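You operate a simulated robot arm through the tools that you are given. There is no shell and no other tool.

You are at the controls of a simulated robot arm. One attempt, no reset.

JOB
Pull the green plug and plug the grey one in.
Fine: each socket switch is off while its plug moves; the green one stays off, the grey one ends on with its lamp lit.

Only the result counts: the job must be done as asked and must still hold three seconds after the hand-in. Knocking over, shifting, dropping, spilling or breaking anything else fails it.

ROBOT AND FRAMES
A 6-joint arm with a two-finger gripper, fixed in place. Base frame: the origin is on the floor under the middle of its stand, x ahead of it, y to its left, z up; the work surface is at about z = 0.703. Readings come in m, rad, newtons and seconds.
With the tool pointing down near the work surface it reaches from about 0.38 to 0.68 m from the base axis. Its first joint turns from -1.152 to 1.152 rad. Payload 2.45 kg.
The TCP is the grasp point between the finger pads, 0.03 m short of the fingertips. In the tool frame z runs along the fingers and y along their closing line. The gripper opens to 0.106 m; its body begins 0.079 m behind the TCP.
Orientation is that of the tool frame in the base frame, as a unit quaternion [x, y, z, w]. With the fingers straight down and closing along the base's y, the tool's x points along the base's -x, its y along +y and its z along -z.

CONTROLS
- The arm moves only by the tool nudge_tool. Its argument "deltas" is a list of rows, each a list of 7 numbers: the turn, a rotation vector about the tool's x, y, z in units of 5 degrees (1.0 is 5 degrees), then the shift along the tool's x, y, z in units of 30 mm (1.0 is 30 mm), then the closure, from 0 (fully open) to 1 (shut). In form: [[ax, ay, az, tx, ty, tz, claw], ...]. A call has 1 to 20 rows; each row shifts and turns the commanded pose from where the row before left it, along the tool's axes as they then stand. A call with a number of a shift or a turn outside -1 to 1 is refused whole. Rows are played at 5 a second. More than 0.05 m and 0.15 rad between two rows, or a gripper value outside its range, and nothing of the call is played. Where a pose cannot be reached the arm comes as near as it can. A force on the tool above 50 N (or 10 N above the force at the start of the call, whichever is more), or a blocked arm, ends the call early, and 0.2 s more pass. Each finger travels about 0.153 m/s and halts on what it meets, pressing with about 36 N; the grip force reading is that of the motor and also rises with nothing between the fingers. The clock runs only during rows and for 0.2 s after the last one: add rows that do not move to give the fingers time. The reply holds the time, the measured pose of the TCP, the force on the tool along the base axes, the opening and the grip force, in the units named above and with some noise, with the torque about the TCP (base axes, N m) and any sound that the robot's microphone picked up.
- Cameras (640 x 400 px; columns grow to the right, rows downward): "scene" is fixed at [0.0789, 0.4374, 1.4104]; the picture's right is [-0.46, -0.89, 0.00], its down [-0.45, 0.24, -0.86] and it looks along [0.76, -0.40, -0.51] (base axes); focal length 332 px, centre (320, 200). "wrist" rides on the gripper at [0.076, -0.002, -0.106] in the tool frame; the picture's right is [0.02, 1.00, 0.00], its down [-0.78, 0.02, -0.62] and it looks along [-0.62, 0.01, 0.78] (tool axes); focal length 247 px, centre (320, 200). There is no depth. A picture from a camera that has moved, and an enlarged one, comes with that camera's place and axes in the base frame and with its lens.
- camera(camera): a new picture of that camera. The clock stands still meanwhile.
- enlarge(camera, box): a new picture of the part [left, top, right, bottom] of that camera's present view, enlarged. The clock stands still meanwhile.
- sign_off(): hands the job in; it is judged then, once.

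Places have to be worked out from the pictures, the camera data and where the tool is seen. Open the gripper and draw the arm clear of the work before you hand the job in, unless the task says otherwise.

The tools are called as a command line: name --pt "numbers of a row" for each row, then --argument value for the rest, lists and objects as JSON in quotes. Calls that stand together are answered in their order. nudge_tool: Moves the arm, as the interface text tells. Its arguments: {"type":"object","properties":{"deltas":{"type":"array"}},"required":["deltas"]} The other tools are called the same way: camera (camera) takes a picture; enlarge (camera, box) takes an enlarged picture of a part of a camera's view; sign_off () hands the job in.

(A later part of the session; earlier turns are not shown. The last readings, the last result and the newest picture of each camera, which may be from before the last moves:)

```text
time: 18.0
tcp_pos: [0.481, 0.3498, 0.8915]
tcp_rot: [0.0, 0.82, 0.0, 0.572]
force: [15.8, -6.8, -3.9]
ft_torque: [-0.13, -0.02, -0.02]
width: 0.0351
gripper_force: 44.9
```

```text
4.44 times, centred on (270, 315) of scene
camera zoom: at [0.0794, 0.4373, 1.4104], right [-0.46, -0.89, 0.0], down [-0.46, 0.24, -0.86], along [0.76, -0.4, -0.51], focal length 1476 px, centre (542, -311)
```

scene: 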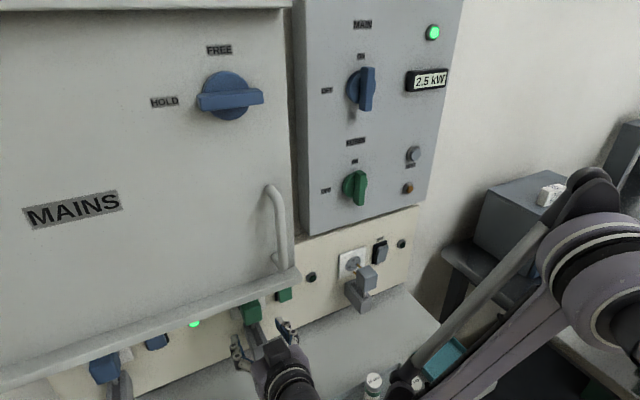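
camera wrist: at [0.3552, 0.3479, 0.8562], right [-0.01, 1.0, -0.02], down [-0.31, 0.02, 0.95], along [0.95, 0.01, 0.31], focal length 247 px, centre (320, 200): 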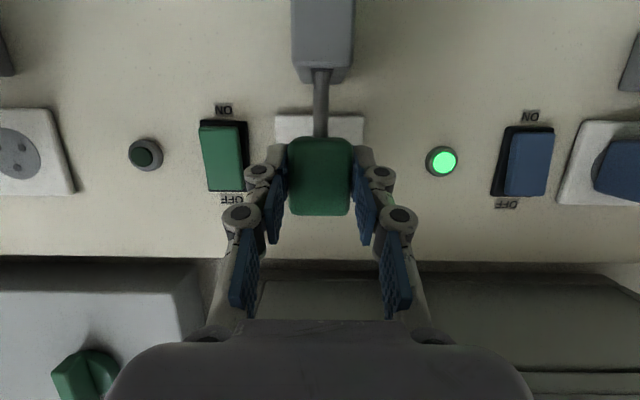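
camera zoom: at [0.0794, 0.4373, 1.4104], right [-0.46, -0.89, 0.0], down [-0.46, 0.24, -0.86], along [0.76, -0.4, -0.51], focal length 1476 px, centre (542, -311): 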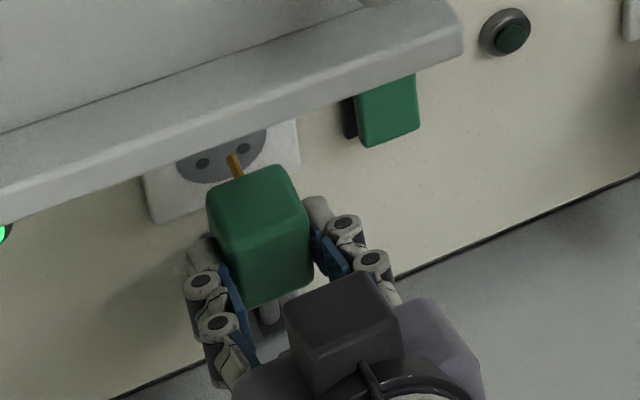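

The plug is about 3.5 cm out, its pins are visible, and there is a 16 N resistance, possibly the end of the slot. I pull a few millimetres more to confirm the stop.

nudge_tool --pt "0 0 0 0.023 0 -0.063 1" --pt "0 0 0 0.023 0 -0.063 1" --pt "0 0 0 0 0 0 1"

enlarge --camera "wrist" --box '[220, 20, 420, 220]'

enlarge --camera "scene" --box '[220, 280, 310, 350]'

```text
time: 18.8
tcp_pos: [0.4786, 0.3504, 0.8927]
tcp_rot: [0.0, 0.82, 0.001, 0.573]
force: [45.8, 5.1, -4.9]
ft_torque: [0.02, -0.32, 0.08]
width: 0.0349
gripper_force: 45.2
```

```text
2.00 times, centred on (320, 120) of wrist
camera zoom: at [0.3529, 0.3477, 0.8564], right [-0.01, 1.0, -0.02], down [-0.31, 0.02, 0.95], along [0.95, 0.01, 0.31], focal length 494 px, centre (320, 360)
```

zoom: 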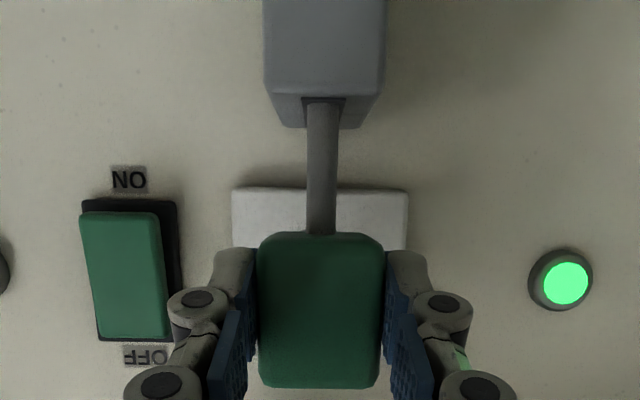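

```text
5.71 times, centred on (265, 315) of scene
camera zoom: at [0.0801, 0.4376, 1.4103], right [-0.46, -0.89, 0.0], down [-0.46, 0.24, -0.86], along [0.76, -0.4, -0.51], focal length 1897 px, centre (634, -457)
```

zoom: 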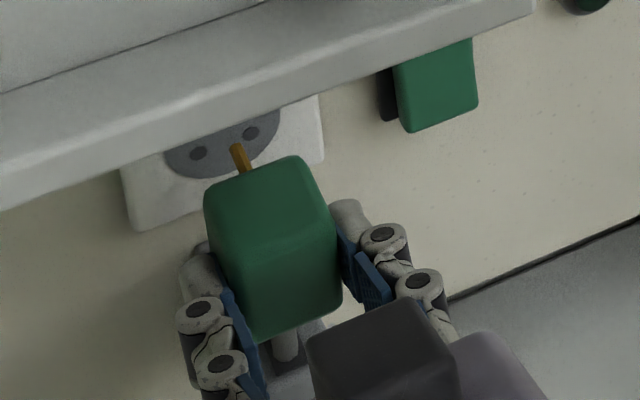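

The force rose sharply with almost no travel, so the plug is at its outer stop, fully out. I ease forward 3 mm to relax the pull and open the fingers.

nudge_tool --pt "0 0 0 -0.034 0 0.094 1" --pt "0 0 0 0 0 0 0.8" --pt "0 0 0 0 0 0 0.34" --pt "0 0 0 0 0 0 0.34" --pt "0 0 0 0 0 0 0.34"

camera --camera "wrist"

enlarge --camera "scene" --box '[220, 280, 310, 350]'

```text
time: 20.0
tcp_pos: [0.4787, 0.3502, 0.8921]
tcp_rot: [-0.001, 0.82, 0.001, 0.572]
force: [0.7, 0.3, 0.6]
ft_torque: [-0.01, -0.03, 0.01]
width: 0.0701
gripper_force: 0.3
```

```text
taken
camera wrist: at [0.3535, 0.3485, 0.8567], right [-0.01, 1.0, -0.02], down [-0.31, 0.02, 0.95], along [0.95, 0.01, 0.31], focal length 247 px, centre (320, 200)
```

wrist: 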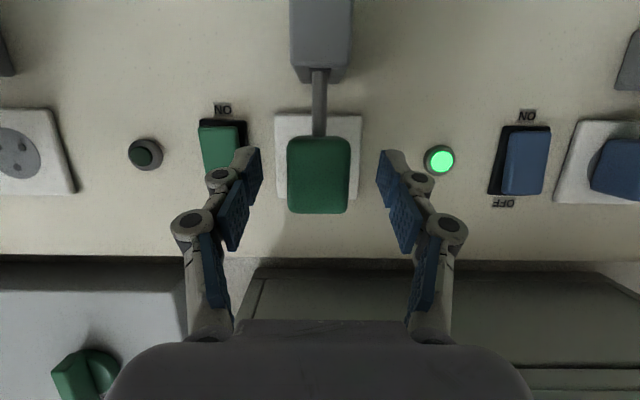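

```text
5.71 times, centred on (265, 315) of scene
camera zoom: at [0.0789, 0.4374, 1.4104], right [-0.46, -0.89, 0.0], down [-0.45, 0.24, -0.86], along [0.76, -0.4, -0.51], focal length 1897 px, centre (634, -457)
```

zoom: 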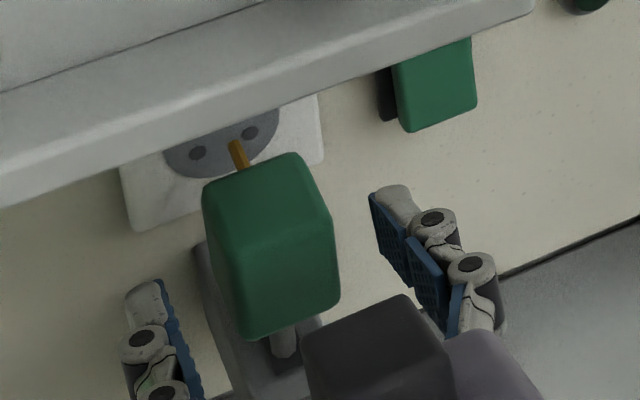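

The plug stays out, with stem and pins free, and the fingers are clear on both sides. I back away along the tool axis.

nudge_tool --pt "0 0 0 0 0 -0.4 0.34" --pt "0 0 0 0 0 -0.5 0.34" --pt "0 0 0 0 0 -0.5 0.34" --pt "0 0 0 0 0 -0.5 0.34" --pt "0 0 0 0 0 0 0.34"

camera --camera "wrist"

camera --camera "scene"

```text
time: 21.2
tcp_pos: [0.4266, 0.351, 0.9123]
tcp_rot: [0.0, 0.82, 0.001, 0.572]
force: [-0.5, 0.0, -0.1]
ft_torque: [0.01, 0.01, -0.01]
width: 0.07
gripper_force: 0.1
```

```text
taken
camera wrist: at [0.2996, 0.3484, 0.8764], right [-0.01, 1.0, -0.02], down [-0.31, 0.02, 0.95], along [0.95, 0.01, 0.31], focal length 247 px, centre (320, 200)
```

wrist: 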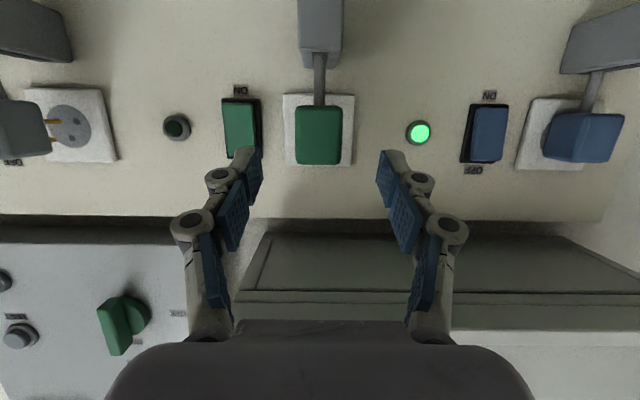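

```text
taken
```

scene: 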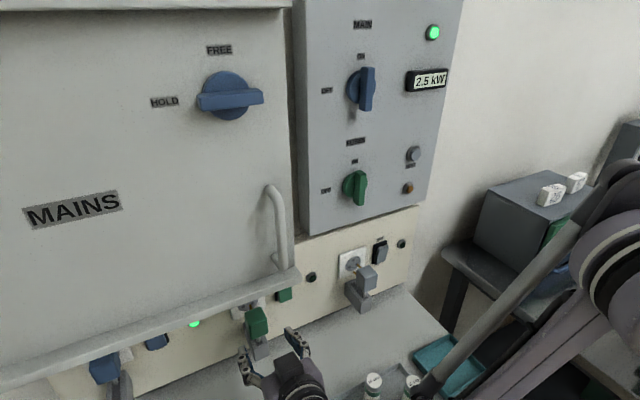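

The green plug is parked fully out, its switch is off, and the meter reads 2.5 kW. For the grey switch at y≈0.02 a steeper tilt (about 45°) should be within reach, so I rotate back 25° while sliding right, staying in front of everything at x≈0.43.

nudge_tool --pt "0 1 0 0 -1 0 0.34" --pt "0 1 0 0 -1 0 0.34" --pt "0 1 0 0 -1 0 0.6" --pt "0 1 0 0 -1 0 0.8" --pt "0 1 0 0 -1 0 1" --pt "0 0 0 0 0 0 1"

camera --camera "wrist"

camera --camera "scene"

```text
time: 22.6
tcp_pos: [0.4263, 0.1989, 0.9131]
tcp_rot: [0.0, 0.925, 0.001, 0.38]
force: [-1.2, 0.8, -0.4]
ft_torque: [0.01, 0.02, -0.03]
width: 0.0
gripper_force: 28.8
```

```text
taken
camera wrist: at [0.2977, 0.197, 0.9338], right [-0.02, 1.0, -0.01], down [0.12, 0.02, 0.99], along [0.99, 0.01, -0.12], focal length 247 px, centre (320, 200)
```

wrist: 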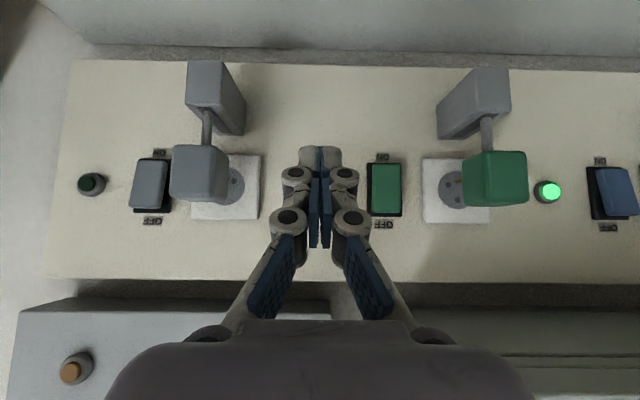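

```text
taken
```

scene: 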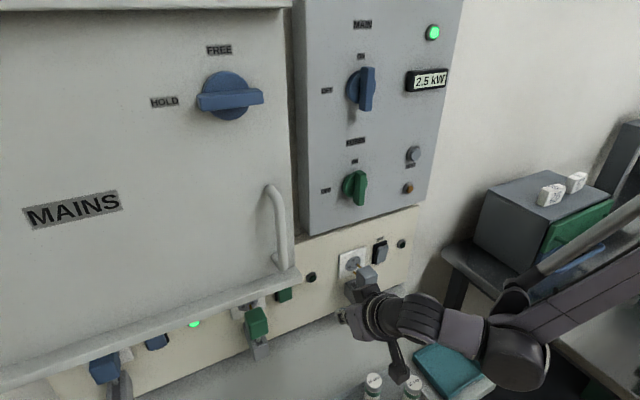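

This head-on view shows both plugs parked out alike. I compare the grey rocker with the green one, which is known to be OFF.

enlarge --camera "wrist" --box '[110, 140, 190, 230]'

enlarge --camera "wrist" --box '[345, 140, 425, 230]'

enlarge --camera "scene" --box '[360, 230, 416, 270]'

enlarge --camera "scene" --box '[200, 270, 320, 370]'

```text
4.44 times, centred on (150, 185) of wrist
camera zoom: at [0.2977, 0.197, 0.9338], right [-0.02, 1.0, -0.01], down [0.12, 0.02, 0.99], along [0.99, 0.01, -0.12], focal length 1098 px, centre (1076, 267)
```

zoom: 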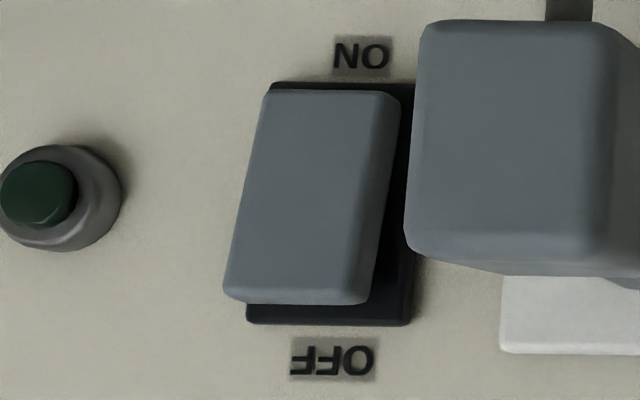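

```text
4.44 times, centred on (385, 185) of wrist
camera zoom: at [0.2977, 0.197, 0.9338], right [-0.02, 1.0, -0.01], down [0.12, 0.02, 0.99], along [0.99, 0.01, -0.12], focal length 1098 px, centre (31, 267)
```

zoom: 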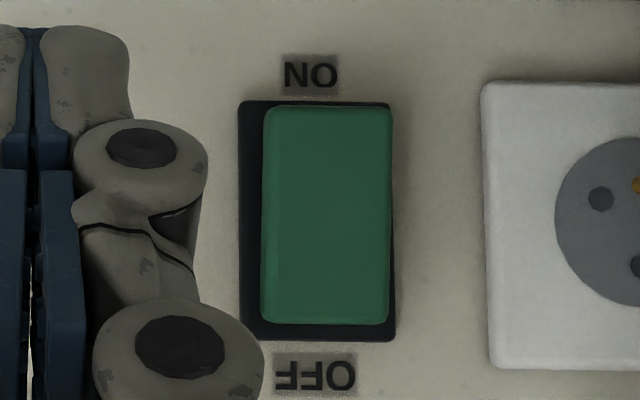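

```text
10.00 times, centred on (388, 250) of scene
camera zoom: at [0.079, 0.4374, 1.4104], right [-0.46, -0.89, 0.0], down [-0.45, 0.24, -0.86], along [0.76, -0.4, -0.51], focal length 3320 px, centre (-360, -300)
```

zoom: 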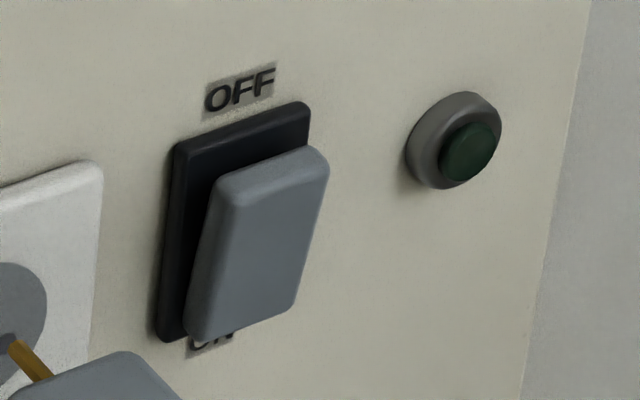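

```text
4.00 times, centred on (260, 320) of scene
camera zoom: at [0.079, 0.4374, 1.4104], right [-0.46, -0.89, 0.0], down [-0.45, 0.24, -0.86], along [0.76, -0.4, -0.51], focal length 1328 px, centre (560, -280)
```

zoom: 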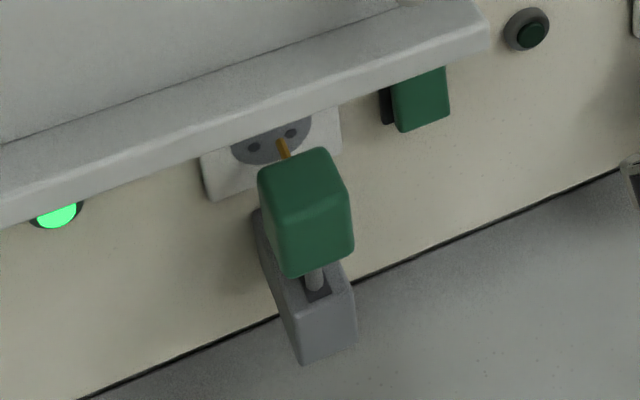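

The grey rocker's OFF end clearly stands out, unlike green's, so grey is ON and must be switched off first. It sits at y≈0.019, z≈0.889. I move over, raising slightly to pass above the grey plug.

nudge_tool --pt "0 0 0 -0.3 -1 -0.2 1" --pt "0 0 0 -0.3 -1 -0.2 1" --pt "0 0 0 -0.3 -1 -0.2 1" --pt "0 0 0 -0.3 -1 -0.13 1" --pt "0 0 0 -0.24 -1 -0.05 1" --pt "0 0 0 0 -1 0 1" --pt "0 0 0 0 0 0 1"

camera --camera "wrist"

camera --camera "scene"

```text
time: 24.2
tcp_pos: [0.4425, 0.0199, 0.9594]
tcp_rot: [0.0, 0.924, 0.001, 0.381]
force: [-0.5, 0.3, 0.1]
ft_torque: [-0.03, 0.04, 0.0]
width: 0.0
gripper_force: 28.9
```

```text
taken
camera wrist: at [0.3125, 0.017, 0.9805], right [-0.02, 1.0, -0.01], down [0.12, 0.02, 0.99], along [0.99, 0.01, -0.12], focal length 247 px, centre (320, 200)
```

wrist: 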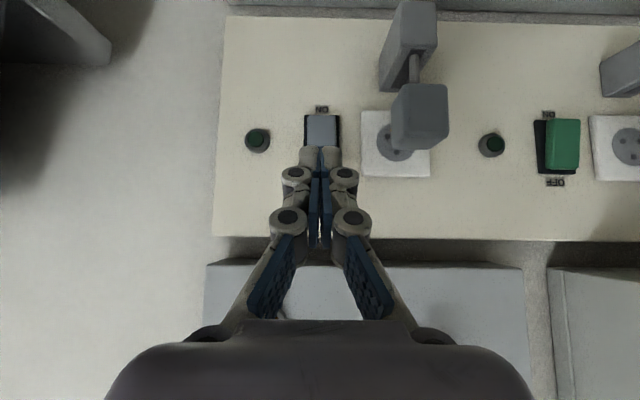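

```text
taken
```

scene: 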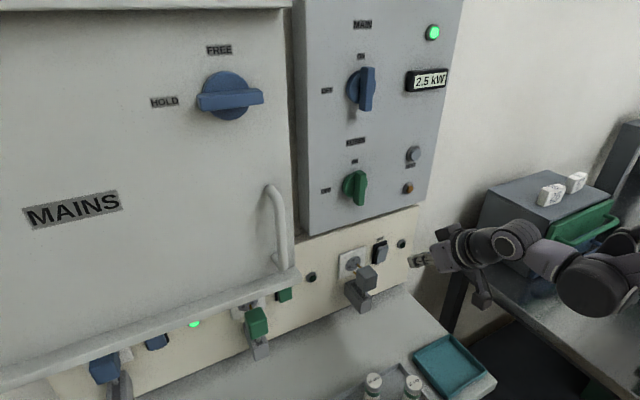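

The grey rocker is centred under the closed tips (y≈0.020). I descend diagonally to a standoff in front of its OFF end, then begin the push in small +x steps.

nudge_tool --pt "0 0 0 -0.07 0 0.547 1" --pt "0 0 0 -0.07 0 0.547 1" --pt "0 0 0 -0.07 0 0.547 1" --pt "0 0 0 -0.07 0 0.547 1" --pt "0 0 0 0 0 0 1"

enlarge --camera "wrist" --box '[220, 80, 420, 220]'

enlarge --camera "scene" --box '[340, 210, 460, 290]'

```text
time: 25.4
tcp_pos: [0.4922, 0.0216, 0.9197]
tcp_rot: [0.0, 0.925, 0.0, 0.381]
force: [0.5, -0.3, 0.0]
ft_torque: [0.03, -0.01, -0.05]
width: 0.0002
gripper_force: 28.1
```

```text
2.86 times, centred on (320, 150) of wrist
camera zoom: at [0.3636, 0.0186, 0.9396], right [-0.02, 1.0, -0.01], down [0.12, 0.02, 0.99], along [0.99, 0.01, -0.12], focal length 706 px, centre (320, 343)
```

zoom: 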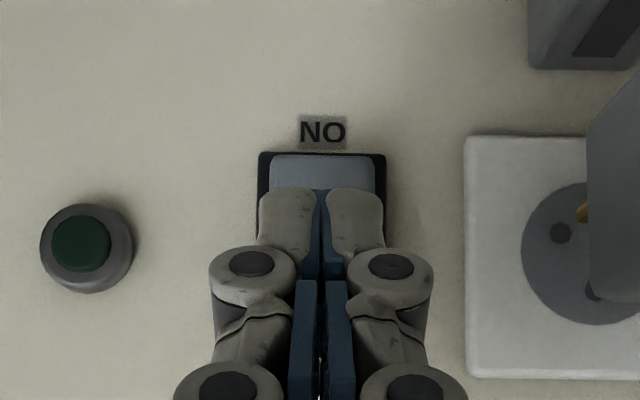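

```text
5.00 times, centred on (400, 250) of scene
camera zoom: at [0.0789, 0.4374, 1.4104], right [-0.46, -0.89, 0.0], down [-0.45, 0.24, -0.86], along [0.76, -0.4, -0.51], focal length 1660 px, centre (-80, -50)
```

zoom: 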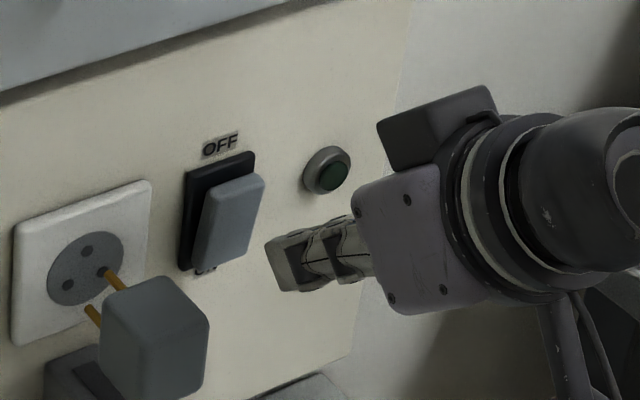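

The tips are aligned just right of the socket, in front of the OFF half. I push forward in small steps until it clicks or the force limit stops it.

nudge_tool --pt "0 0 0 -0.094 0 0.094 1" --pt "0 0 0 -0.094 0 0.094 1" --pt "0 0 0 -0.094 0 0.094 1" --pt "0 0 0 -0.07 0 0.07 1" --pt "0 0 0 -0.07 0 0.07 1" --pt "0 0 0 -0.07 0 0.07 1" --pt "0 0 0 -0.07 0 0.07 1"

enlarge --camera "wrist" --box '[220, 80, 420, 220]'

enlarge --camera "scene" --box '[340, 210, 460, 290]'

```text
time: 27.0
tcp_pos: [0.5169, 0.0209, 0.9177]
tcp_rot: [-0.001, 0.924, 0.001, 0.381]
force: [-0.1, 0.2, 0.8]
ft_torque: [0.01, -0.01, 0.05]
width: 0.0
gripper_force: 29.0
```

```text
2.86 times, centred on (320, 150) of wrist
camera zoom: at [0.3878, 0.0186, 0.939], right [-0.02, 1.0, -0.01], down [0.12, 0.02, 0.99], along [0.99, 0.01, -0.12], focal length 706 px, centre (320, 343)
```

zoom: 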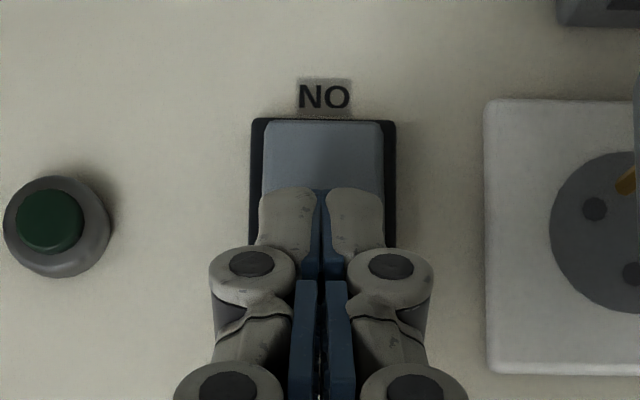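

```text
5.00 times, centred on (400, 250) of scene
camera zoom: at [0.0789, 0.4374, 1.4104], right [-0.46, -0.89, 0.0], down [-0.45, 0.24, -0.86], along [0.76, -0.4, -0.51], focal length 1660 px, centre (-80, -50)
```

zoom: 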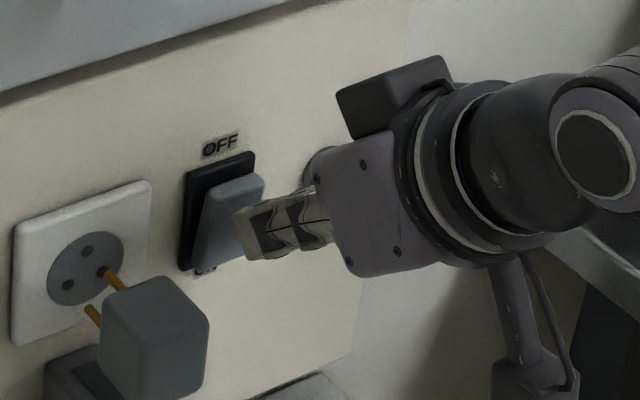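

There is no contact yet and the rocker still stands out. I keep pushing in 2–3 mm steps.

nudge_tool --pt "0 0 0 -0.06 0 0.06 1" --pt "0 0 0 -0.06 0 0.06 1" --pt "0 0 0 -0.06 0 0.06 1" --pt "0 0 0 -0.06 0 0.06 1" --pt "0 0 0 -0.06 0 0.06 1"

enlarge --camera "wrist" --box '[220, 80, 420, 220]'

enlarge --camera "scene" --box '[340, 210, 460, 290]'

```text
time: 28.4
tcp_pos: [0.5259, 0.0222, 0.9173]
tcp_rot: [0.0, 0.925, 0.0, 0.379]
force: [-13.3, 0.1, 7.5]
ft_torque: [-0.04, -0.01, -0.01]
width: 0.0061
gripper_force: 28.3
stopped in row 5: the force on the tool passed its limit at 52 N (the readings are from after the stop); the commanded pose is now the measured one
```

```text
2.86 times, centred on (320, 150) of wrist
camera zoom: at [0.3969, 0.0189, 0.9385], right [-0.02, 1.0, -0.01], down [0.12, 0.02, 0.99], along [0.99, 0.01, -0.12], focal length 706 px, centre (320, 343)
```

zoom: 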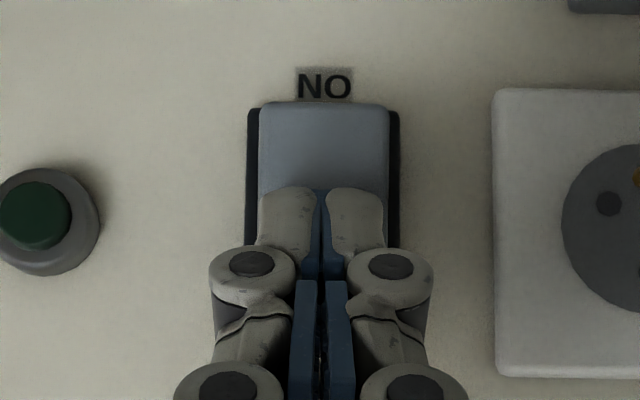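

```text
5.00 times, centred on (400, 250) of scene
camera zoom: at [0.0785, 0.4375, 1.4104], right [-0.46, -0.89, 0.0], down [-0.45, 0.24, -0.86], along [0.76, -0.4, -0.51], focal length 1660 px, centre (-80, -50)
```

zoom: 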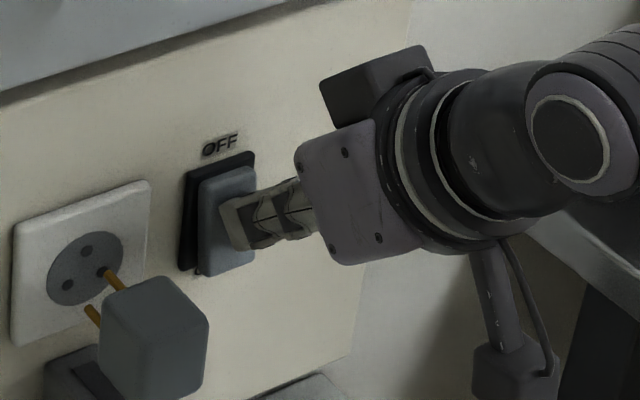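

The rocker has flipped, with its ON end now standing out. I back off 5 cm and check it, including that the neighbours are unchanged.

nudge_tool --pt "0 0 0 0.12 0 -0.12 1" --pt "0 0 0 0.2 0 -0.25 1" --pt "0 0 0 0.2 0 -0.4 1" --pt "0 0 0 0.2 0 -0.6 1" --pt "0 0 0 0 0 -0.6 1" --pt "0 0 0 0 0 0 1"

camera --camera "wrist"

enlarge --camera "scene" --box '[340, 225, 430, 315]'

camera --camera "scene"

```text
time: 29.8
tcp_pos: [0.4693, 0.0227, 0.9436]
tcp_rot: [-0.001, 0.925, 0.001, 0.379]
force: [-0.3, 0.3, -0.1]
ft_torque: [0.01, 0.0, 0.0]
width: 0.0
gripper_force: 28.4
```

```text
taken
camera wrist: at [0.3408, 0.0198, 0.9658], right [-0.02, 1.0, -0.01], down [0.12, 0.02, 0.99], along [0.99, 0.01, -0.12], focal length 247 px, centre (320, 200)
```

wrist: 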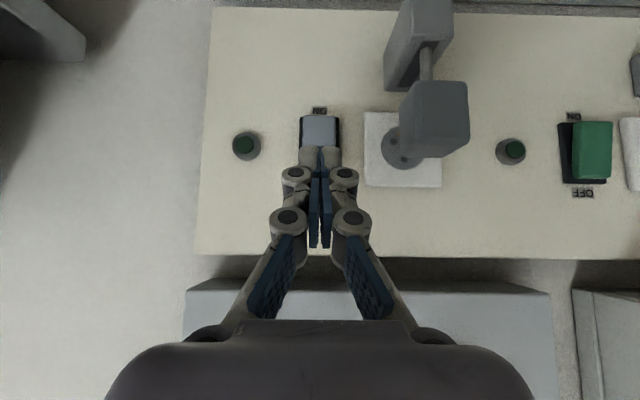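

```text
4.44 times, centred on (385, 270) of scene
camera zoom: at [0.0789, 0.4374, 1.4104], right [-0.46, -0.89, 0.0], down [-0.45, 0.24, -0.86], along [0.76, -0.4, -0.51], focal length 1476 px, centre (31, -111)
```

zoom: 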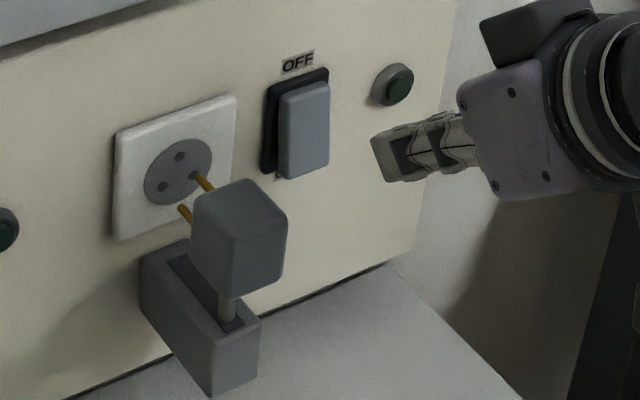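

```text
taken
```

scene: 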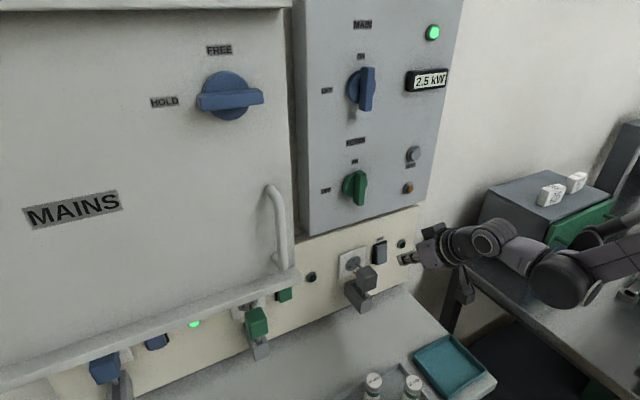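

The grey switch now shows OFF (ON end out), and its lamp is dark. The grey plug sits at y≈0.098, z≈0.889, front x≈0.486, guided in its slot. I line up the closed fingertips in front of its face to push it straight in.

nudge_tool --pt "0 0 0 0.41 0 -0.41 1" --pt "0 0 0 0.41 0 -0.41 1" --pt "0 0 0 0 0.837 0 1" --pt "0 0 0 0 0.837 0 1" --pt "0 0 0 0 0.837 0 1" --pt "0 0 0 0.5 0 0.5 1" --pt "0 0 0 0.5 0 0.5 1" --pt "0 0 0 0 0 0 1"

camera --camera "wrist"

enlarge --camera "scene" --box '[320, 225, 450, 325]'

```text
time: 31.6
tcp_pos: [0.4357, 0.0972, 0.8994]
tcp_rot: [0.0, 0.926, 0.0, 0.378]
force: [-0.1, -0.4, 0.6]
ft_torque: [-0.01, -0.02, -0.01]
width: 0.0
gripper_force: 28.7
```

```text
taken
camera wrist: at [0.3062, 0.0944, 0.9214], right [-0.02, 1.0, -0.01], down [0.12, 0.02, 0.99], along [0.99, 0.01, -0.12], focal length 247 px, centre (320, 200)
```

wrist: 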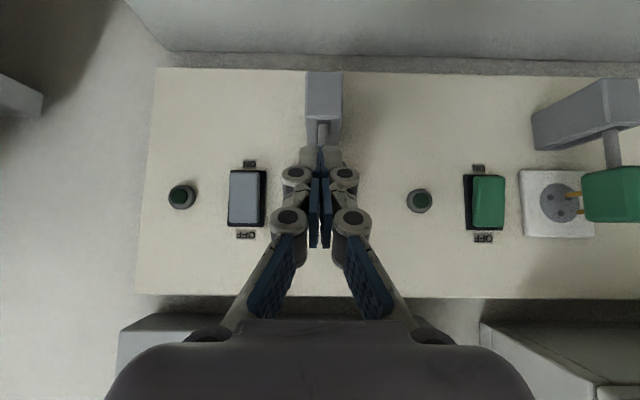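

```text
4.00 times, centred on (385, 275) of scene
camera zoom: at [0.0789, 0.4374, 1.4104], right [-0.46, -0.89, 0.0], down [-0.45, 0.24, -0.86], along [0.76, -0.4, -0.51], focal length 1328 px, centre (60, -100)
```

zoom: 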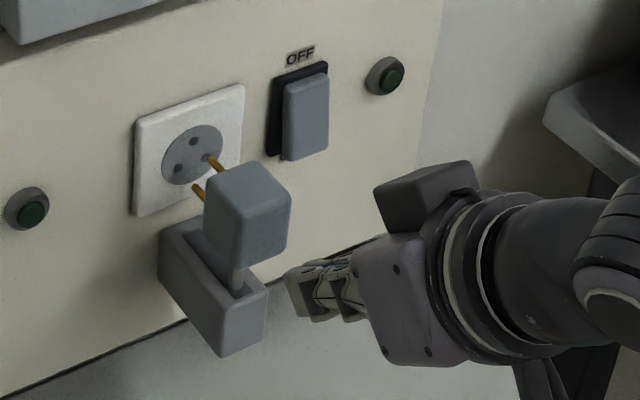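

The tips line up with the plug's centre (y 0.097, contact z≈0.887). I push forward along +x in 5 mm steps.

nudge_tool --pt "0 0 0 -0.118 0 0.118 1" --pt "0 0 0 -0.118 0 0.118 1" --pt "0 0 0 -0.118 0 0.118 1" --pt "0 0 0 -0.094 0 0.094 1" --pt "0 0 0 -0.094 0 0.094 1" --pt "0 0 0 -0.094 0 0.094 1" --pt "0 0 0 -0.094 0 0.094 1" --pt "0 0 0 0 0 0 1"

enlarge --camera "scene" --box '[320, 225, 450, 325]'

camera --camera "wrist"

```text
time: 33.4
tcp_pos: [0.4657, 0.0978, 0.9011]
tcp_rot: [0.001, 0.925, -0.001, 0.38]
force: [-0.8, 0.2, 1.0]
ft_torque: [-0.01, -0.01, 0.0]
width: 0.0063
gripper_force: 28.7
```

```text
4.00 times, centred on (385, 275) of scene
camera zoom: at [0.0789, 0.4374, 1.4104], right [-0.46, -0.89, 0.0], down [-0.45, 0.24, -0.86], along [0.76, -0.4, -0.51], focal length 1328 px, centre (60, -100)
```

zoom: 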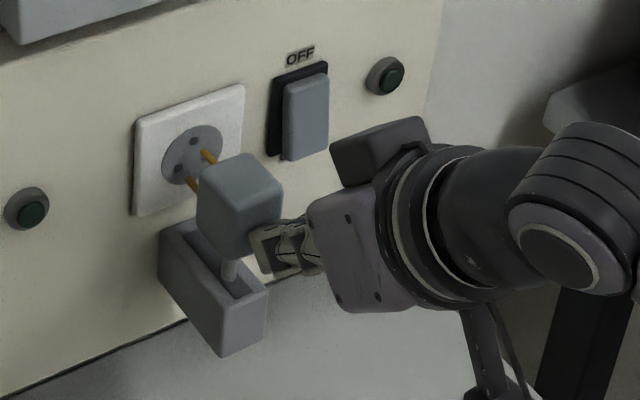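

```text
taken
camera wrist: at [0.3378, 0.0946, 0.9224], right [-0.02, 1.0, -0.01], down [0.12, 0.02, 0.99], along [0.99, 0.01, -0.12], focal length 247 px, centre (320, 200)
```

wrist: 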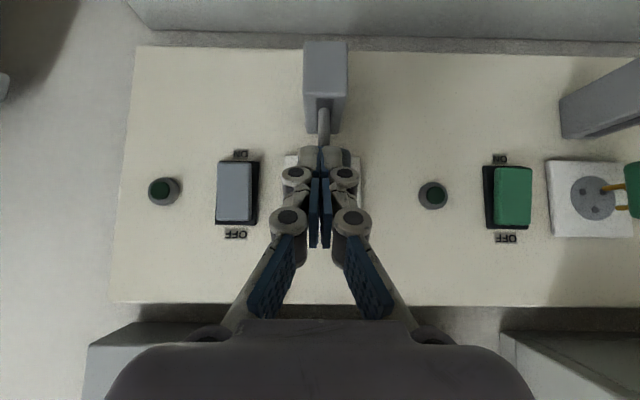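

The plug is sliding in smoothly with the pins going to the socket holes. I continue pushing.

nudge_tool --pt "0 0 0 -0.094 0 0.094 1" --pt "0 0 0 -0.094 0 0.094 1" --pt "0 0 0 -0.094 0 0.094 1" --pt "0 0 0 -0.094 0 0.094 1" --pt "0 0 0 -0.094 0 0.094 1" --pt "0 0 0 0 0 0 1"

enlarge --camera "scene" --box '[320, 225, 450, 325]'

```text
time: 34.8
tcp_pos: [0.486, 0.0969, 0.9015]
tcp_rot: [0.0, 0.925, 0.0, 0.38]
force: [-0.5, -0.8, -0.3]
ft_torque: [0.0, -0.02, 0.0]
width: 0.0002
gripper_force: 28.4
```

```text
4.00 times, centred on (385, 275) of scene
camera zoom: at [0.0789, 0.4374, 1.4104], right [-0.46, -0.89, 0.0], down [-0.45, 0.24, -0.86], along [0.76, -0.4, -0.51], focal length 1328 px, centre (60, -100)
```

zoom: 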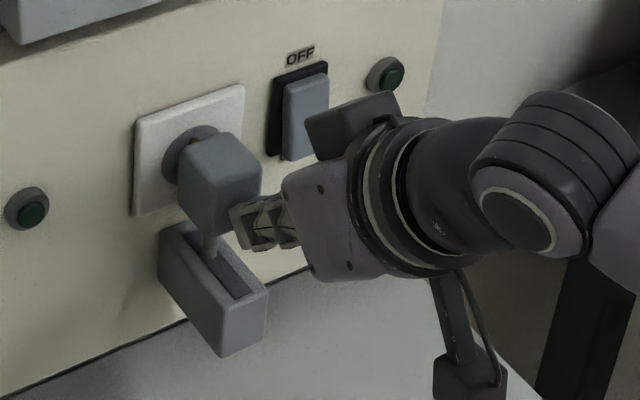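

The pins are nearly all inside. I push the last stretch in 3 mm steps until it seats.

nudge_tool --pt "0 0 0 -0.07 0 0.07 1" --pt "0 0 0 -0.07 0 0.07 1" --pt "0 0 0 -0.07 0 0.07 1" --pt "0 0 0 -0.05 0 0.05 1" --pt "0 0 0 -0.05 0 0.05 1" --pt "0 0 0 0 0 0 1"

enlarge --camera "scene" --box '[320, 225, 450, 325]'

camera --camera "wrist"

```text
time: 36.1
tcp_pos: [0.4972, 0.0966, 0.9018]
tcp_rot: [0.0, 0.926, 0.0, 0.376]
force: [-44.5, -4.3, 16.9]
ft_torque: [-0.05, 0.1, -0.11]
width: 0.0054
gripper_force: 28.4
```

```text
4.00 times, centred on (385, 275) of scene
camera zoom: at [0.0775, 0.4373, 1.4105], right [-0.46, -0.89, 0.0], down [-0.45, 0.24, -0.86], along [0.76, -0.4, -0.51], focal length 1328 px, centre (60, -100)
```

zoom: 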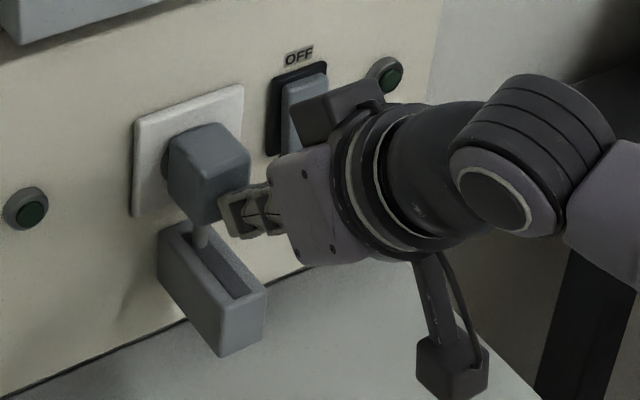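

```text
taken
camera wrist: at [0.3675, 0.0943, 0.923], right [-0.01, 1.0, -0.02], down [0.13, 0.02, 0.99], along [0.99, 0.01, -0.13], focal length 247 px, centre (320, 200)
```

wrist: 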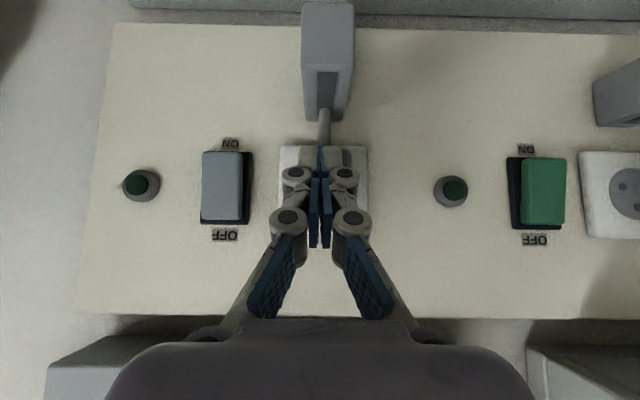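

The force rose to 45 N with the plug flush against the socket, so it is seated. I back off and check that it stays in before going to the switch's ON end.

nudge_tool --pt "0 0 0 0.2 0 -0.2 1" --pt "0 0 0 0.44 0 -0.44 1" --pt "0 0 0 0.54 0 -0.54 1" --pt "0 0 0 0 -0.85 0 1" --pt "0 0 0 0 -0.85 0 1" --pt "0 0 0 0 -0.85 0 1" --pt "0 0 0 0 0 0 1"

camera --camera "wrist"

enlarge --camera "scene" --box '[320, 225, 450, 325]'

```text
time: 37.8
tcp_pos: [0.4498, 0.021, 0.9006]
tcp_rot: [0.0, 0.926, 0.0, 0.378]
force: [-0.6, -1.2, 0.1]
ft_torque: [0.0, -0.01, -0.05]
width: 0.0
gripper_force: 28.6
```

```text
taken
camera wrist: at [0.32, 0.0179, 0.923], right [-0.02, 1.0, -0.01], down [0.12, 0.02, 0.99], along [0.99, 0.01, -0.12], focal length 247 px, centre (320, 200)
```

wrist: 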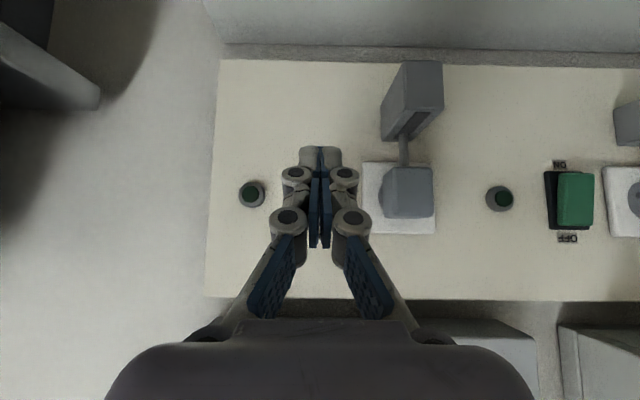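

```text
4.00 times, centred on (385, 275) of scene
camera zoom: at [0.079, 0.4374, 1.4104], right [-0.46, -0.89, 0.0], down [-0.45, 0.24, -0.86], along [0.76, -0.4, -0.51], focal length 1328 px, centre (60, -100)
```

zoom: 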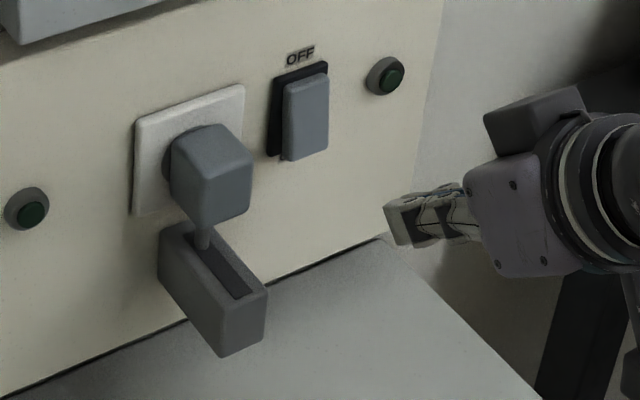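

The grey plug stays seated. I bring the tips down to the level of the ON end (contact z≈0.872) in front of the grey rocker.

nudge_tool --pt "0 0 0 -0.15 0 0.445 1" --pt "0 0 0 -0.184 0 0.445 1" --pt "0 0 0 -0.184 0 0.445 1" --pt "0 0 0 0 0 0 1"

camera --camera "wrist"

enlarge --camera "scene" --box '[340, 220, 450, 300]'

```text
time: 38.8
tcp_pos: [0.4881, 0.0188, 0.8845]
tcp_rot: [0.001, 0.926, -0.001, 0.378]
force: [-0.4, -0.4, -0.1]
ft_torque: [0.01, 0.0, 0.02]
width: 0.0001
gripper_force: 28.5
```

```text
taken
camera wrist: at [0.359, 0.0175, 0.9058], right [-0.02, 1.0, -0.01], down [0.12, 0.02, 0.99], along [0.99, 0.01, -0.12], focal length 247 px, centre (320, 200)
```

wrist: 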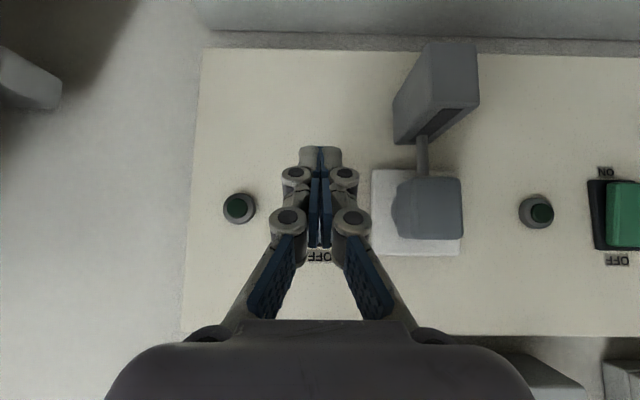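

```text
5.00 times, centred on (395, 260) of scene
camera zoom: at [0.0789, 0.4374, 1.4104], right [-0.46, -0.89, 0.0], down [-0.45, 0.24, -0.86], along [0.76, -0.4, -0.51], focal length 1660 px, centre (-55, -100)
```

zoom: 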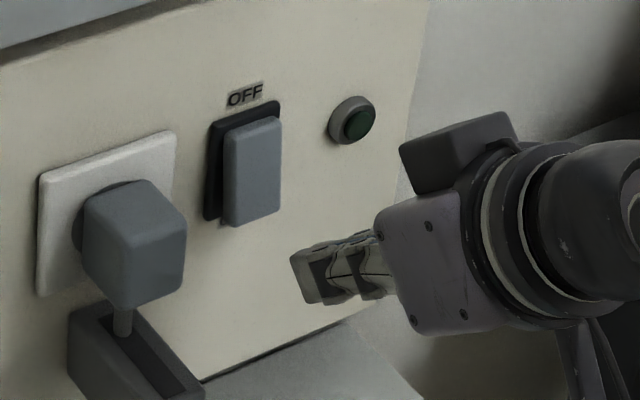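

The tips are aligned with the lower (ON) half of the rocker. I push forward in small steps.

nudge_tool --pt "0 0 0 -0.094 0 0.094 1" --pt "0 0 0 -0.094 0.03 0.094 1" --pt "0 0 0 -0.094 0 0.094 1" --pt "0 0 0 -0.094 0 0.094 1" --pt "0 0 0 -0.094 0 0.094 1" --pt "0 0 0 -0.07 0 0.07 1" --pt "0 0 0 -0.07 0 0.07 1" --pt "0 0 0 -0.06 0 0.06 1" --pt "0 0 0 -0.06 0 0.06 1"

camera --camera "wrist"

enlarge --camera "scene" --box '[340, 220, 450, 300]'

```text
time: 40.8
tcp_pos: [0.5192, 0.0202, 0.8834]
tcp_rot: [-0.001, 0.925, 0.001, 0.379]
force: [0.1, 0.4, 0.4]
ft_torque: [0.01, 0.02, 0.03]
width: 0.0
gripper_force: 28.7
```

```text
taken
camera wrist: at [0.3902, 0.0182, 0.9056], right [-0.02, 1.0, -0.01], down [0.12, 0.02, 0.99], along [0.99, 0.01, -0.12], focal length 247 px, centre (320, 200)
```

wrist: 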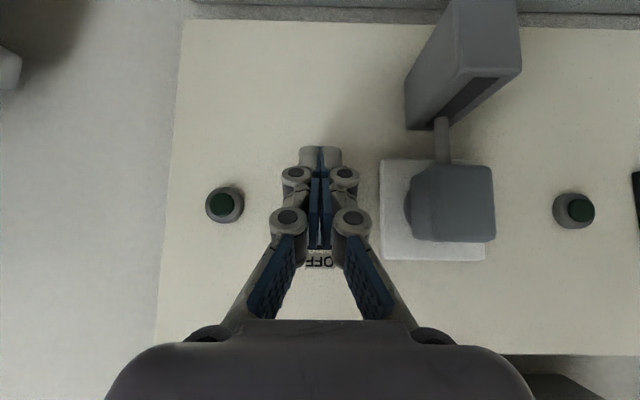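

```text
5.00 times, centred on (395, 260) of scene
camera zoom: at [0.0789, 0.4374, 1.4104], right [-0.46, -0.89, 0.0], down [-0.45, 0.24, -0.86], along [0.76, -0.4, -0.51], focal length 1660 px, centre (-55, -100)
```

zoom: 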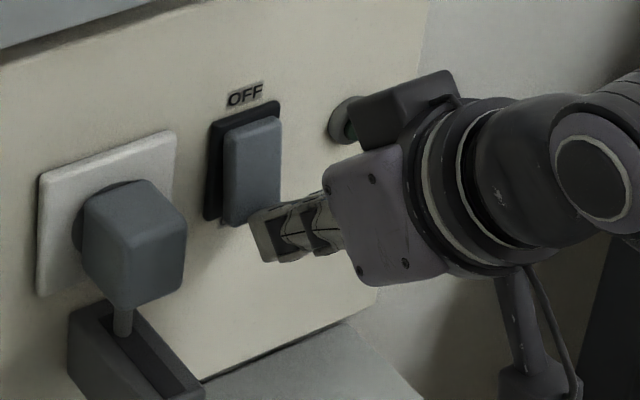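

The tips are right at the rocker's lower half with no contact force yet. I continue with 2 mm steps.

nudge_tool --pt "0 0 0 -0.05 0 0.05 1" --pt "0 0 0 -0.05 0 0.05 1" --pt "0 0 0 -0.05 0 0.05 1" --pt "0 0 0 -0.05 0 0.05 1" --pt "0 0 0 -0.05 0 0.05 1"

camera --camera "wrist"

camera --camera "scene"

```text
time: 42.0
tcp_pos: [0.5269, 0.0187, 0.8851]
tcp_rot: [0.0, 0.926, 0.0, 0.377]
force: [-28.6, -0.1, 8.2]
ft_torque: [0.02, 0.14, -0.01]
width: 0.0059
gripper_force: 28.4
```

```text
taken
camera wrist: at [0.3976, 0.0181, 0.906], right [-0.02, 1.0, -0.01], down [0.13, 0.02, 0.99], along [0.99, 0.01, -0.13], focal length 247 px, centre (320, 200)
```

wrist: 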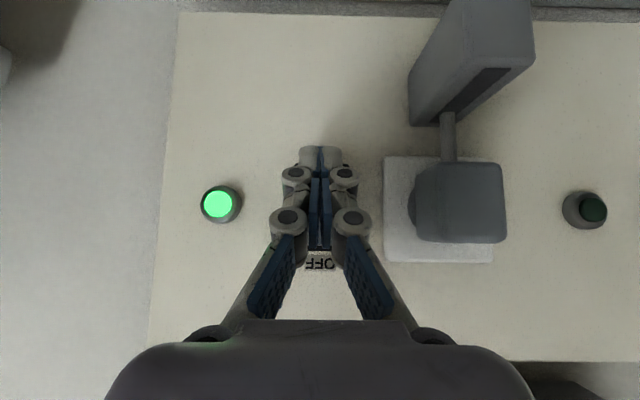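

```text
taken
```

scene: 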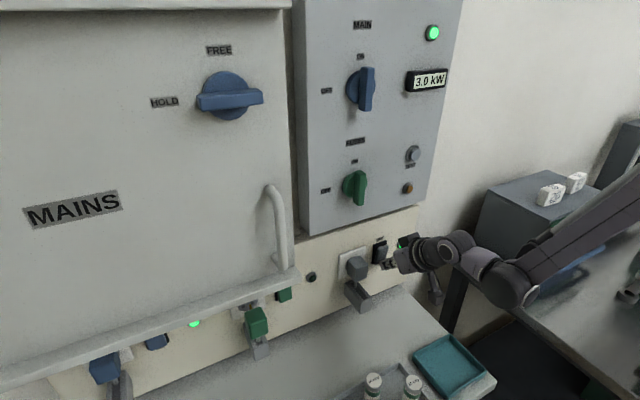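

The grey lamp is lit and the meter is back at 3.0 kW. I back straight off, then pull well clear of the panel and open the gripper.

nudge_tool --pt "0 0 0 0.1 0 -0.1 1" --pt "0 0 0 0.3 0 -0.3 1" --pt "0 0 0 0.5 0 -0.5 1" --pt "0 0 0 0.5 0 -0.5 1" --pt "0 0 0 -0.4 0 -0.7 1" --pt "0 0 0 -0.6 0 -0.6 0.5" --pt "0 0 0 -0.7 0 -0.7 0" --pt "0 0 0 -0.7 0 -0.7 0" --pt "0 0 0 0 0 0 0" --pt "0 0 0 0 0 0 0"

camera --camera "wrist"

camera --camera "scene"

```text
time: 44.1
tcp_pos: [0.4653, 0.0201, 0.9926]
tcp_rot: [-0.001, 0.926, 0.0, 0.378]
force: [0.0, -0.2, 0.1]
ft_torque: [0.0, 0.02, 0.0]
width: 0.106
gripper_force: 0.1
```

```text
taken
camera wrist: at [0.3368, 0.0183, 1.0139], right [-0.02, 1.0, -0.01], down [0.12, 0.02, 0.99], along [0.99, 0.01, -0.12], focal length 247 px, centre (320, 200)
```

wrist: 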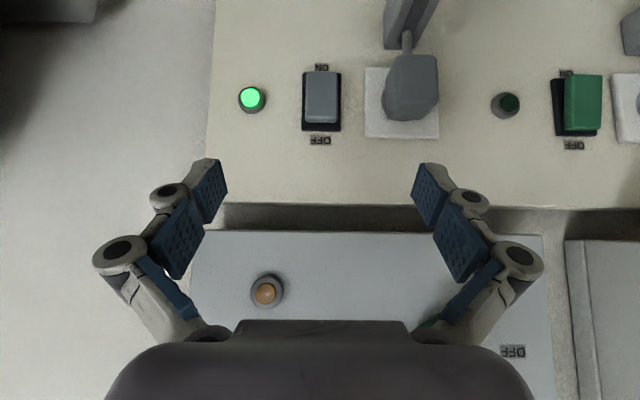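

```text
taken
```

scene: 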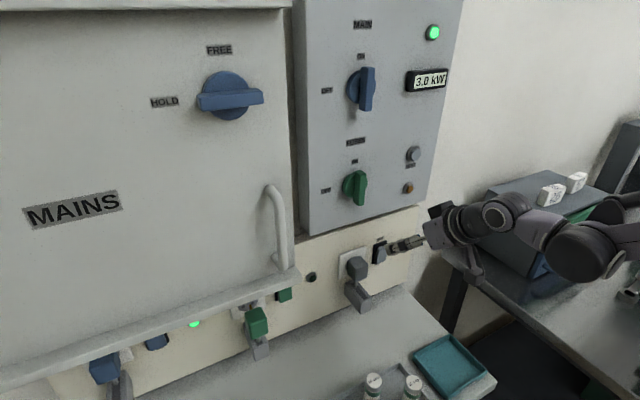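

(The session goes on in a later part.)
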